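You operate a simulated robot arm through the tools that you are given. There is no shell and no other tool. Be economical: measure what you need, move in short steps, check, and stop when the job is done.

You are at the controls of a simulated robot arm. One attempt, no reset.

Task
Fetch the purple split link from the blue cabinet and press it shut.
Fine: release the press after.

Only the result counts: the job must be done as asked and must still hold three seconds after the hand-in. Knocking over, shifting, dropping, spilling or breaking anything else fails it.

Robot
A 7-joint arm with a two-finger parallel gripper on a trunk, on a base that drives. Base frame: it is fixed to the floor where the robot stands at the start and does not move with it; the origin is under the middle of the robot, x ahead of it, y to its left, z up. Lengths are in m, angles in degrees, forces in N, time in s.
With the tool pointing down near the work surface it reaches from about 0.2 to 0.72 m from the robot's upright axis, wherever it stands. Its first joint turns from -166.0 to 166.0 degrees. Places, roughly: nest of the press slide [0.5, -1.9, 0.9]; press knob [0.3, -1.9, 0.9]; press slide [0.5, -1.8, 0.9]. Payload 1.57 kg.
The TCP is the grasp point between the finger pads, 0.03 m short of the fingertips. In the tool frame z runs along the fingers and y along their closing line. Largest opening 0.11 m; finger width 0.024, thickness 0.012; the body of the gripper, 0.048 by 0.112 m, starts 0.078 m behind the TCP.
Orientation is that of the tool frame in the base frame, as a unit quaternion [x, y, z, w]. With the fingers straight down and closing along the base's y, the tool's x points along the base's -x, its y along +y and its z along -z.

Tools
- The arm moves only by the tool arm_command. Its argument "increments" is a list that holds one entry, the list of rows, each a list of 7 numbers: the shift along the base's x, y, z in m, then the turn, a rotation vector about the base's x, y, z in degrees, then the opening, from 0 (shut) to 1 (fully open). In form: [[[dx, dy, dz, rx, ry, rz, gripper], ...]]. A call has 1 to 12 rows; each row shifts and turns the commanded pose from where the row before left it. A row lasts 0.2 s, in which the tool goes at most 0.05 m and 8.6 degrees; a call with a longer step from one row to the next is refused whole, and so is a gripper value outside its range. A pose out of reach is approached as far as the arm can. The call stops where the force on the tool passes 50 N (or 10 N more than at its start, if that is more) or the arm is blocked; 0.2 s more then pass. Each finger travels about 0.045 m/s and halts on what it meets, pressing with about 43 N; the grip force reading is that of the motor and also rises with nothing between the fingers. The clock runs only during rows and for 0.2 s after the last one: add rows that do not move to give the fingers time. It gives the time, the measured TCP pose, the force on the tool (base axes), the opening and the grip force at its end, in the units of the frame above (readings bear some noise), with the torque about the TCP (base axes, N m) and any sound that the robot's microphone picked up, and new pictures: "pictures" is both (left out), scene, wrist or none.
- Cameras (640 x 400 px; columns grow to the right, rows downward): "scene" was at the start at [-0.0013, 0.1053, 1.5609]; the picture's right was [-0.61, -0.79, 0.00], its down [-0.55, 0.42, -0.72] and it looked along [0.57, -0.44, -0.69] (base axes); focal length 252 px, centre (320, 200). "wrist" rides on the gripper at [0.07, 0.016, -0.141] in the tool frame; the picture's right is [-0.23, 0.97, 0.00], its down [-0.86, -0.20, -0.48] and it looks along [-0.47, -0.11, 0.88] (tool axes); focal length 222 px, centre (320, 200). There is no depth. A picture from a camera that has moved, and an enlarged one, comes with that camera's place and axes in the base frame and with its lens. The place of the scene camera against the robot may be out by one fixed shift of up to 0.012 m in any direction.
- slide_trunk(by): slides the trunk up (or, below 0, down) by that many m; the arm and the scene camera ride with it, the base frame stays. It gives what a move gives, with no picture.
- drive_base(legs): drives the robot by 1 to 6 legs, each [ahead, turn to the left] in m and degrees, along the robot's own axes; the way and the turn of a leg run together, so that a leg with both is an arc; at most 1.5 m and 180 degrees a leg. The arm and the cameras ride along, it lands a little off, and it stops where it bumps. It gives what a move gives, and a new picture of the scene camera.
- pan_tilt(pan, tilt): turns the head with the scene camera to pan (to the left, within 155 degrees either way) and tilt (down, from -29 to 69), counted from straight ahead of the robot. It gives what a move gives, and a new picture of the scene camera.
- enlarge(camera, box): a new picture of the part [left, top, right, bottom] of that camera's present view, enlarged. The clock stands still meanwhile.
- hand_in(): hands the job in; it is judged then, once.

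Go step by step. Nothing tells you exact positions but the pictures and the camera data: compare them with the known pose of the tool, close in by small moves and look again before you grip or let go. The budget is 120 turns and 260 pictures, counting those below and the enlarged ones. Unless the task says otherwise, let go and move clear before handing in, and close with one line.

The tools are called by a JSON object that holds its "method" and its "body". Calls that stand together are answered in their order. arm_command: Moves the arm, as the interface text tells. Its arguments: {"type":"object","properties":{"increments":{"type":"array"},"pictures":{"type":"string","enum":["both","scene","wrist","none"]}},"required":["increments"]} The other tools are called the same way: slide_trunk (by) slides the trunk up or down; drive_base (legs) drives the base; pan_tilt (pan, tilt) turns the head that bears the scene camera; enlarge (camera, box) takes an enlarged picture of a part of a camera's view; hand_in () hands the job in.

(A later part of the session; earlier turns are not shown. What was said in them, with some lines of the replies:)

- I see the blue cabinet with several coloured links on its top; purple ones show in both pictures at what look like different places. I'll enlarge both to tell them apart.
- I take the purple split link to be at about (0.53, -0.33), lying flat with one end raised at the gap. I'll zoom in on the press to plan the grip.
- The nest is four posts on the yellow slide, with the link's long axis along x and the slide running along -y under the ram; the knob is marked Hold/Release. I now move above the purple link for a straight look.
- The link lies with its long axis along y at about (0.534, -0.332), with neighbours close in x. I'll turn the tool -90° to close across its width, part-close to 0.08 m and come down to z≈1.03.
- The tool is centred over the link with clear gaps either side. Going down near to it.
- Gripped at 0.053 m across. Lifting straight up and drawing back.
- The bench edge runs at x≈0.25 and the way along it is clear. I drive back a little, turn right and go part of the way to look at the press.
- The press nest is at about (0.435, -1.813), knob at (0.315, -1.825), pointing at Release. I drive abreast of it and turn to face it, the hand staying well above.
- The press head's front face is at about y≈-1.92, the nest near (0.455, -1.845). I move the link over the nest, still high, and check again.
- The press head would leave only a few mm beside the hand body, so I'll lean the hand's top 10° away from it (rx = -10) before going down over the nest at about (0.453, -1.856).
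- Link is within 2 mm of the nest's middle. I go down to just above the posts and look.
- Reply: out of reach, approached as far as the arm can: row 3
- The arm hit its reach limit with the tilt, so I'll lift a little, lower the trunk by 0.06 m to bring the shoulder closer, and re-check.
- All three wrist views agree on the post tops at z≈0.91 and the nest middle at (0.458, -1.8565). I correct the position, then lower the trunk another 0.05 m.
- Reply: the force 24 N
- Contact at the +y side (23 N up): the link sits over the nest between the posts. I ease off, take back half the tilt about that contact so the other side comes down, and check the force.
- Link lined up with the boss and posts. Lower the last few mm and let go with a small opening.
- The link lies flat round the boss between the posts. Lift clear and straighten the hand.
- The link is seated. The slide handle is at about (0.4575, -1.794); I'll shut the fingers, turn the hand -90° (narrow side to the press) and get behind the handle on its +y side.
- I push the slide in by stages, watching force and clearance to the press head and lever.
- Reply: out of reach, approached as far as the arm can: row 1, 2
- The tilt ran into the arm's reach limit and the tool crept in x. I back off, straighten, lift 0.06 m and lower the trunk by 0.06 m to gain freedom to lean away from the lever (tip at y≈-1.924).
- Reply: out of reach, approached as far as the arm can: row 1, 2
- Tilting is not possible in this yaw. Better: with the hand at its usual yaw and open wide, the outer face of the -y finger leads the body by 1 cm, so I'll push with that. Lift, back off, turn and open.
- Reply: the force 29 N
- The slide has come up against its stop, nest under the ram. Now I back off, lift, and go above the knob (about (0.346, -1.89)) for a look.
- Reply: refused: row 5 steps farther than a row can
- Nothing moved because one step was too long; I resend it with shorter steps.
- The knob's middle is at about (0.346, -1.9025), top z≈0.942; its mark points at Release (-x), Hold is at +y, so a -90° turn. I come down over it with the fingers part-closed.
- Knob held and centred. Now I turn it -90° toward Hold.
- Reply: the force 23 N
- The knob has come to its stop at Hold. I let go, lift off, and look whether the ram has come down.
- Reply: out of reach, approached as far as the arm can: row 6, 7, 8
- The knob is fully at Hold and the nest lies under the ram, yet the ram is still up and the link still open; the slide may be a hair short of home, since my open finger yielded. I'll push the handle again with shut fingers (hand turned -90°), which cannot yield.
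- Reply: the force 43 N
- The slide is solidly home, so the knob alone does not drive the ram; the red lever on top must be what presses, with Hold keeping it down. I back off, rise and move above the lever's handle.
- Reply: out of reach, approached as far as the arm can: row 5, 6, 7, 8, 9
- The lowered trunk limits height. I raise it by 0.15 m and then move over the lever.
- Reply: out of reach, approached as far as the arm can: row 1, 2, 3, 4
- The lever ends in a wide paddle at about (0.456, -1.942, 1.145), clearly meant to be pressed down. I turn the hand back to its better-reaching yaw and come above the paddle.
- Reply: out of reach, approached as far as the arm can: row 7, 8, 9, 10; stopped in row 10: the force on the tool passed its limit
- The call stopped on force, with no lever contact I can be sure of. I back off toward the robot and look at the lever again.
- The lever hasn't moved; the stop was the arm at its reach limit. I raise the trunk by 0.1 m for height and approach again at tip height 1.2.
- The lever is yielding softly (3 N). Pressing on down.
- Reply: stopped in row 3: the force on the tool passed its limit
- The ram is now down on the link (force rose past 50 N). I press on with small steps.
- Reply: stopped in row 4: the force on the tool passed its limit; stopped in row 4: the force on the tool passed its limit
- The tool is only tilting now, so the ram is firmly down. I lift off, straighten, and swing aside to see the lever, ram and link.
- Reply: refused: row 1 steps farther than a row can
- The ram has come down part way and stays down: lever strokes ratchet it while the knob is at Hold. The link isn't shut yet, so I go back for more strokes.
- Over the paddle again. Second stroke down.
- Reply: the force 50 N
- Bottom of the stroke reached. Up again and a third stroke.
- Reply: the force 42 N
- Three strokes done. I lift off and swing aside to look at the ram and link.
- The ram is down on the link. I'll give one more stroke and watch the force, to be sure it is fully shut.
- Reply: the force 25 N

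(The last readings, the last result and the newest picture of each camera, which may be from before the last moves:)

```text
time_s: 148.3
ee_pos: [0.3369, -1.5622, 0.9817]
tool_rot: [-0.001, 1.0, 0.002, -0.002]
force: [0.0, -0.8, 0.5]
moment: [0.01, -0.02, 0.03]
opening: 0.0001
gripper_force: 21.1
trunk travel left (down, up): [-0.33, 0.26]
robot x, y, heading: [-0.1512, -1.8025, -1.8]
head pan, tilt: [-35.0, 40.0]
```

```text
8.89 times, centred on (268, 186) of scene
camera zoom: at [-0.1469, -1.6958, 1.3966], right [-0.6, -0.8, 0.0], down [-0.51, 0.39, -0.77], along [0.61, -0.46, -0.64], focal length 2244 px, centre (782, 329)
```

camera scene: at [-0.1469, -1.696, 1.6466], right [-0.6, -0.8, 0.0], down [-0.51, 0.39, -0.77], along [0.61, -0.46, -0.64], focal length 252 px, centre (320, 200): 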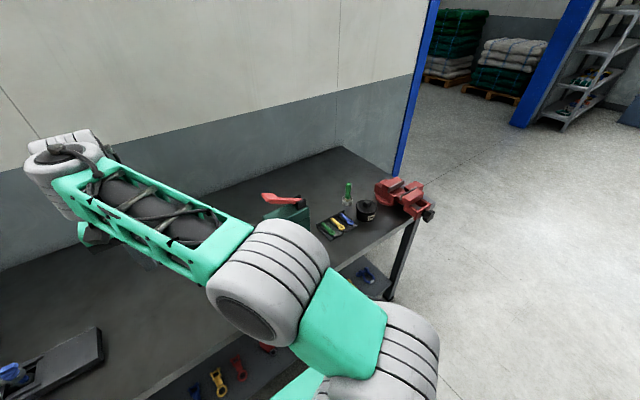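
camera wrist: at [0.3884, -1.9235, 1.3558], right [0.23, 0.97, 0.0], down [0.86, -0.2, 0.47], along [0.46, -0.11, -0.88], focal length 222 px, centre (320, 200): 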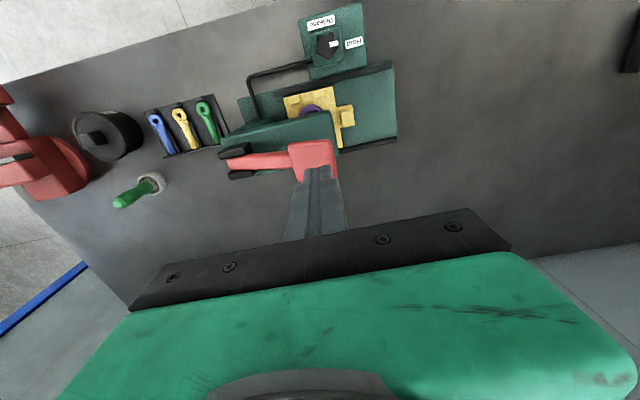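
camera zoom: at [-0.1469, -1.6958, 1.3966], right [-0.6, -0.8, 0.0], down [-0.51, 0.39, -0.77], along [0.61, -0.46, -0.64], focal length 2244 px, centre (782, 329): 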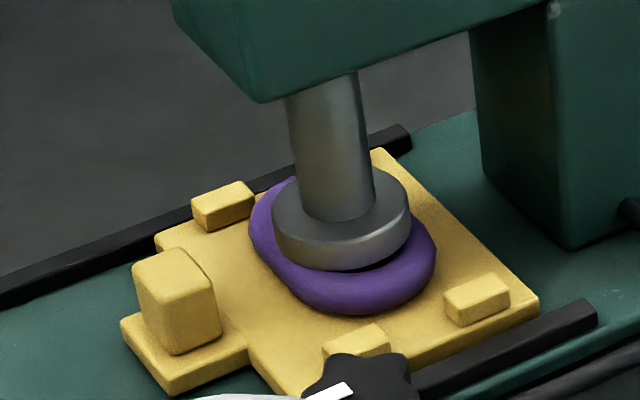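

No further movement: the ram is at its bottom with the link squeezed under it. Now back to the knob to turn it to Release.

{"method": "arm_command", "body": {"increments": [[[0, 0, 0.04, 0, 0, 0, 0.3], [0, 0, 0.045, 0, 0, 0, 0.64], [0.001, -0.034, 0, 0, 0, -8.5, 0.64], [0.001, -0.034, 0, 0, 0, -8.5, 0.64], [0.001, -0.034, 0, 0, 0, -8.5, 0.64], [0.001, -0.034, 0, 0, 0, -8.5, 0.64], [0.001, -0.034, 0, 0, 0, -8.5, 0.64], [0.001, -0.034, 0, 0, 0, -8.5, 0.64], [0.001, -0.034, 0, 0, 0, -8.5, 0.64], [0.001, -0.034, 0, 0, 0, -8.5, 0.64], [0.001, -0.034, 0, 0, 0, -8.5, 0.64], [0, -0.034, 0, 0, 0, -8.5, 0.64]]], "pictures": "none"}}

{"method": "arm_command", "body": {"increments": [[[0, 0, 0, 0, 0, -5, 0.64], [0, 0, -0.03, 0, 0, 0, 0.64], [0, 0, -0.03, 0, 0, 0, 0.64], [0, 0, -0.02, 0, 0, 0, 0.64], [0, 0, 0, 0, 0, 0, 0.64]]]}}

{"method": "enlarge", "body": {"camera": "wrist", "box": [200, 70, 440, 220]}}

```text
time_s: 150.9
ee_pos: [0.3446, -1.9021, 1.0654]
tool_rot: [0.677, 0.736, 0.003, 0.0]
force: [0.5, 0.0, 0.2]
moment: [0.0, -0.03, -0.01]
opening: 0.07
gripper_force: 0.1
trunk travel left (down, up): [-0.33, 0.26]
robot x, y, heading: [-0.1532, -1.8077, -2.1]
head pan, tilt: [-35.0, 40.0]
```

```text
time_s: 152.1
ee_pos: [0.3443, -1.903, 0.9861]
tool_rot: [0.706, 0.708, 0.003, -0.001]
force: [0.4, 0.0, 0.3]
moment: [0.02, 0.01, 0.03]
opening: 0.0703
gripper_force: 0.0
trunk travel left (down, up): [-0.33, 0.26]
robot x, y, heading: [-0.1536, -1.8054, -2.0]
head pan, tilt: [-35.0, 40.0]
camera scene: at [-0.1468, -1.6959, 1.3965], right [-0.6, -0.8, 0.0], down [-0.51, 0.39, -0.77], along [0.61, -0.46, -0.64], focal length 252 px, centre (320, 200)
camera wrist: at [0.3603, -1.8344, 1.1279], right [0.97, -0.23, 0.0], down [-0.2, -0.86, 0.47], along [-0.1, -0.46, -0.88], focal length 222 px, centre (320, 200)
```

scene: 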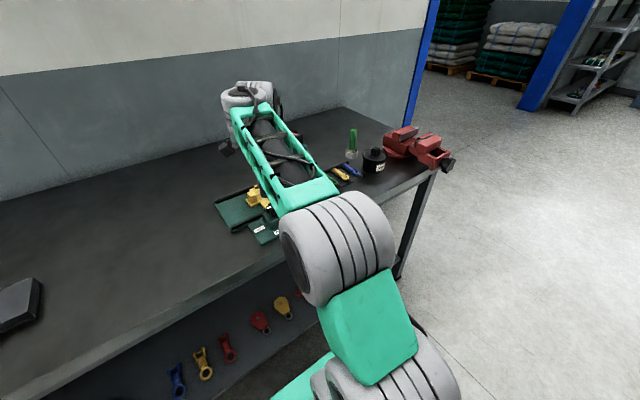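
wrist: 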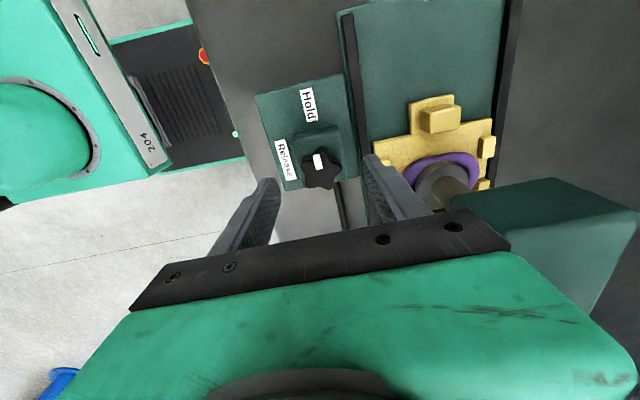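

```text
2.67 times, centred on (320, 145) of wrist
camera zoom: at [0.3603, -1.8344, 1.1279], right [0.97, -0.23, 0.0], down [-0.2, -0.86, 0.47], along [-0.1, -0.46, -0.88], focal length 592 px, centre (320, 347)
```

zoom: 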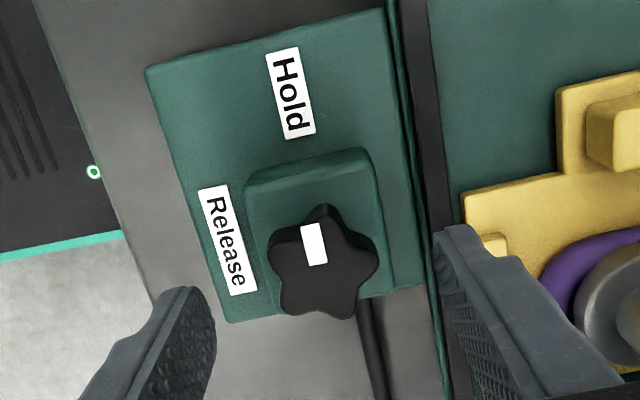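

{"method": "arm_command", "body": {"increments": [[[0.0015, 0.001, -0.02, 0, 0, 0, 0.64], [0, 0, -0.013, 0, 0, 0, 0.64], [0, 0, 0, 0, 0, 0, 0.64], [0, 0, 0, 0, 0, 0, 0], [0, 0, 0, 0, 0, 0, 0], [0, 0, 0, 0, 0, 0, 0], [0, 0, 0, 0, 0, 0, 0]]], "pictures": "none"}}

{"method": "arm_command", "body": {"increments": [[[0, 0, 0, 0, 0, 8.2, 0], [0, 0, 0, 0, 0, 8.2, 0], [0, 0, 0, 0, 0, 8.2, 0], [0, 0, 0, 0, 0, 8.2, 0], [0, 0, 0, 0, 0, 8.2, 0], [0, 0, 0, 0, 0, 8.2, 0], [0, 0, 0, 0, 0, 8.2, 0], [0, 0, 0, 0, 0, 8.2, 0], [0, 0, 0, 0, 0, 8.2, 0], [0, 0, 0, 0, 0, 8.2, 0], [0, 0, 0, 0, 0, 8.2, 0], [0, 0, 0, 0, 0, 2, 0]]], "pictures": "wrist"}}

{"method": "enlarge", "body": {"camera": "wrist", "box": [200, 70, 440, 220]}}

```text
time_s: 153.7
ee_pos: [0.3456, -1.9029, 0.953]
tool_rot: [0.707, 0.707, 0.004, -0.002]
force: [-22.1, 0.7, -2.4]
moment: [0.81, 0.52, 0.01]
opening: 0.0348
gripper_force: 31.2
trunk travel left (down, up): [-0.33, 0.26]
robot x, y, heading: [-0.1585, -1.8022, -1.8]
head pan, tilt: [-35.0, 40.0]
```

```text
time_s: 156.3
ee_pos: [0.3466, -1.9022, 0.954]
tool_rot: [-0.021, 1.0, 0.002, -0.002]
force: [-23.0, -0.2, -17.0]
moment: [-0.31, 0.5, -0.33]
opening: 0.0348
gripper_force: 42.4
trunk travel left (down, up): [-0.33, 0.26]
robot x, y, heading: [-0.1552, -1.8072, -1.8]
head pan, tilt: [-35.0, 40.0]
camera wrist: at [0.277, -1.889, 1.096], right [0.19, 0.98, 0.0], down [0.87, -0.17, 0.47], along [0.47, -0.09, -0.88], focal length 222 px, centre (320, 200)
```

wrist: 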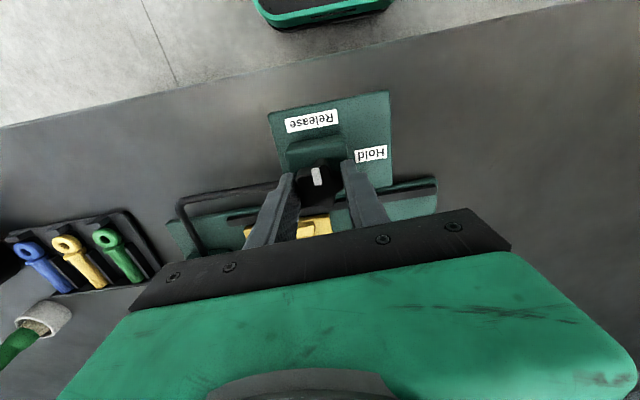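

```text
2.67 times, centred on (320, 145) of wrist
camera zoom: at [0.277, -1.889, 1.096], right [0.19, 0.98, 0.0], down [0.87, -0.17, 0.47], along [0.47, -0.09, -0.88], focal length 592 px, centre (320, 347)
```

zoom: 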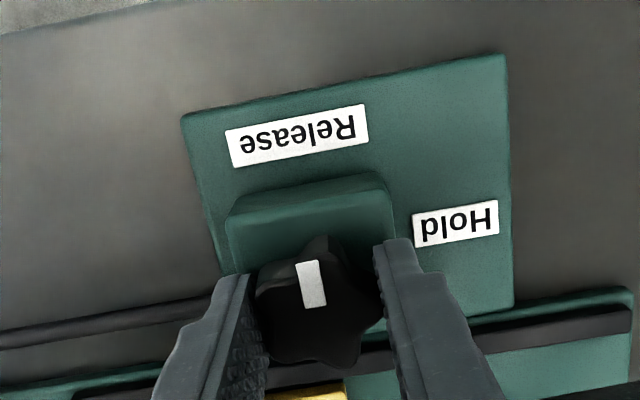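

The mark is back at Release. I let go, lift, swing aside and inspect ram and link.

{"method": "arm_command", "body": {"increments": [[[0, 0, 0, 0, 0, 3, 0], [0, 0, 0, 0, 0, 0, 0], [0, 0, 0, 0, 0, 0, 0.6], [0, 0, 0, 0, 0, 0, 0.6], [0, 0, 0, 0, 0, 0, 0.6], [0, 0, 0.03, 0, 0, 0, 0.6], [0, 0, 0.04, 0, 0, 0, 0.6], [0, 0.03, 0.03, 0, 0, 0, 0.6], [0, 0.04, 0, 0, 0, 0, 0.6], [0, 0.045, 0, 0, 0, 0, 0.6], [0, 0.045, 0, 0, 0, 0, 0.6], [0, 0.045, 0, 0, 0, 0, 0.6]]], "pictures": "wrist"}}

{"method": "arm_command", "body": {"increments": [[[0, 0.045, 0, 0, 0, 0, 0.6], [0, 0.045, 0, 0, 0, 0, 0.6], [0, 0.04, -0.025, 0, 0, 0, 0.6], [0, 0, -0.03, 0, 0, 0, 0.6], [0, 0, 0, 0, 0, 0, 0.6]]], "pictures": "none"}}

{"method": "enlarge", "body": {"camera": "scene", "box": [210, 105, 330, 245]}}

{"method": "enlarge", "body": {"camera": "scene", "box": [244, 163, 292, 208]}}

```text
time_s: 158.9
ee_pos: [0.346, -1.6974, 1.0524]
tool_rot: [-0.046, 0.999, 0.002, -0.003]
force: [0.3, -0.4, 0.9]
moment: [0.03, 0.02, 0.02]
opening: 0.066
gripper_force: 0.1
trunk travel left (down, up): [-0.33, 0.26]
robot x, y, heading: [-0.1532, -1.802, -1.9]
head pan, tilt: [-35.0, 40.0]
camera wrist: at [0.2769, -1.6876, 1.1953], right [0.14, 0.99, 0.0], down [0.87, -0.12, 0.47], along [0.47, -0.06, -0.88], focal length 222 px, centre (320, 200)
```

wrist: 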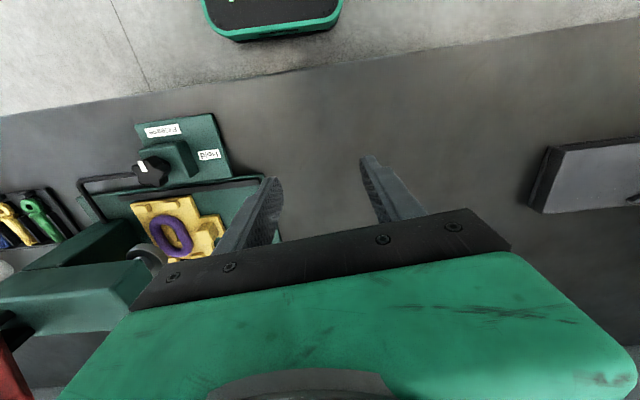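

```text
time_s: 160.1
ee_pos: [0.3483, -1.5667, 0.9982]
tool_rot: [-0.046, 0.999, 0.001, -0.003]
force: [-0.5, 0.2, 0.7]
moment: [-0.02, -0.02, -0.04]
opening: 0.066
gripper_force: 0.0
trunk travel left (down, up): [-0.33, 0.26]
robot x, y, heading: [-0.1525, -1.8012, -2.0]
head pan, tilt: [-35.0, 40.0]
```

```text
2.86 times, centred on (270, 175) of scene
camera zoom: at [-0.1468, -1.6958, 1.3965], right [-0.6, -0.8, 0.0], down [-0.51, 0.38, -0.77], along [0.61, -0.46, -0.64], focal length 721 px, centre (463, 271)
```

zoom: 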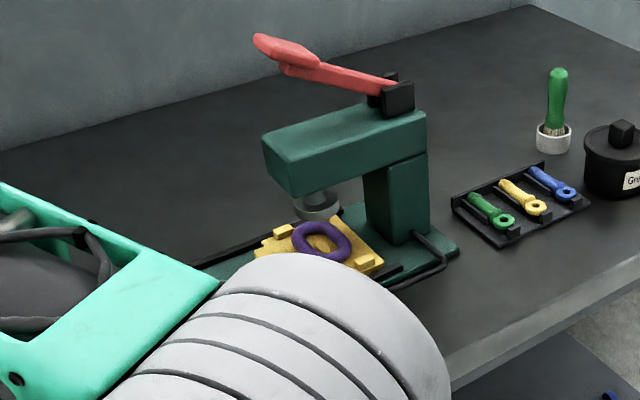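

```text
8.89 times, centred on (268, 186) of scene
camera zoom: at [-0.1468, -1.6958, 1.3965], right [-0.6, -0.8, 0.0], down [-0.51, 0.38, -0.77], along [0.61, -0.46, -0.64], focal length 2244 px, centre (782, 329)
```

zoom: 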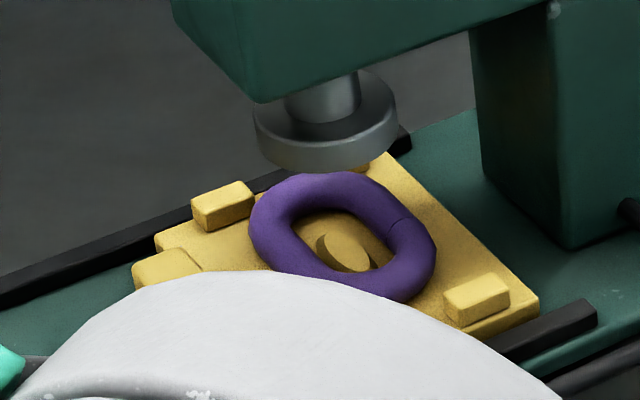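

The ram has risen again, the knob is at Release, and the link lies in the nest closed, with only a fine seam left. The hand is clear of everything, so I hand in.

{"method": "hand_in", "body": {}}

```text
The job is handed in.
```

The purple split link is pressed shut and lies in the nest, still under the raised ram; the press is released and the arm is clear.
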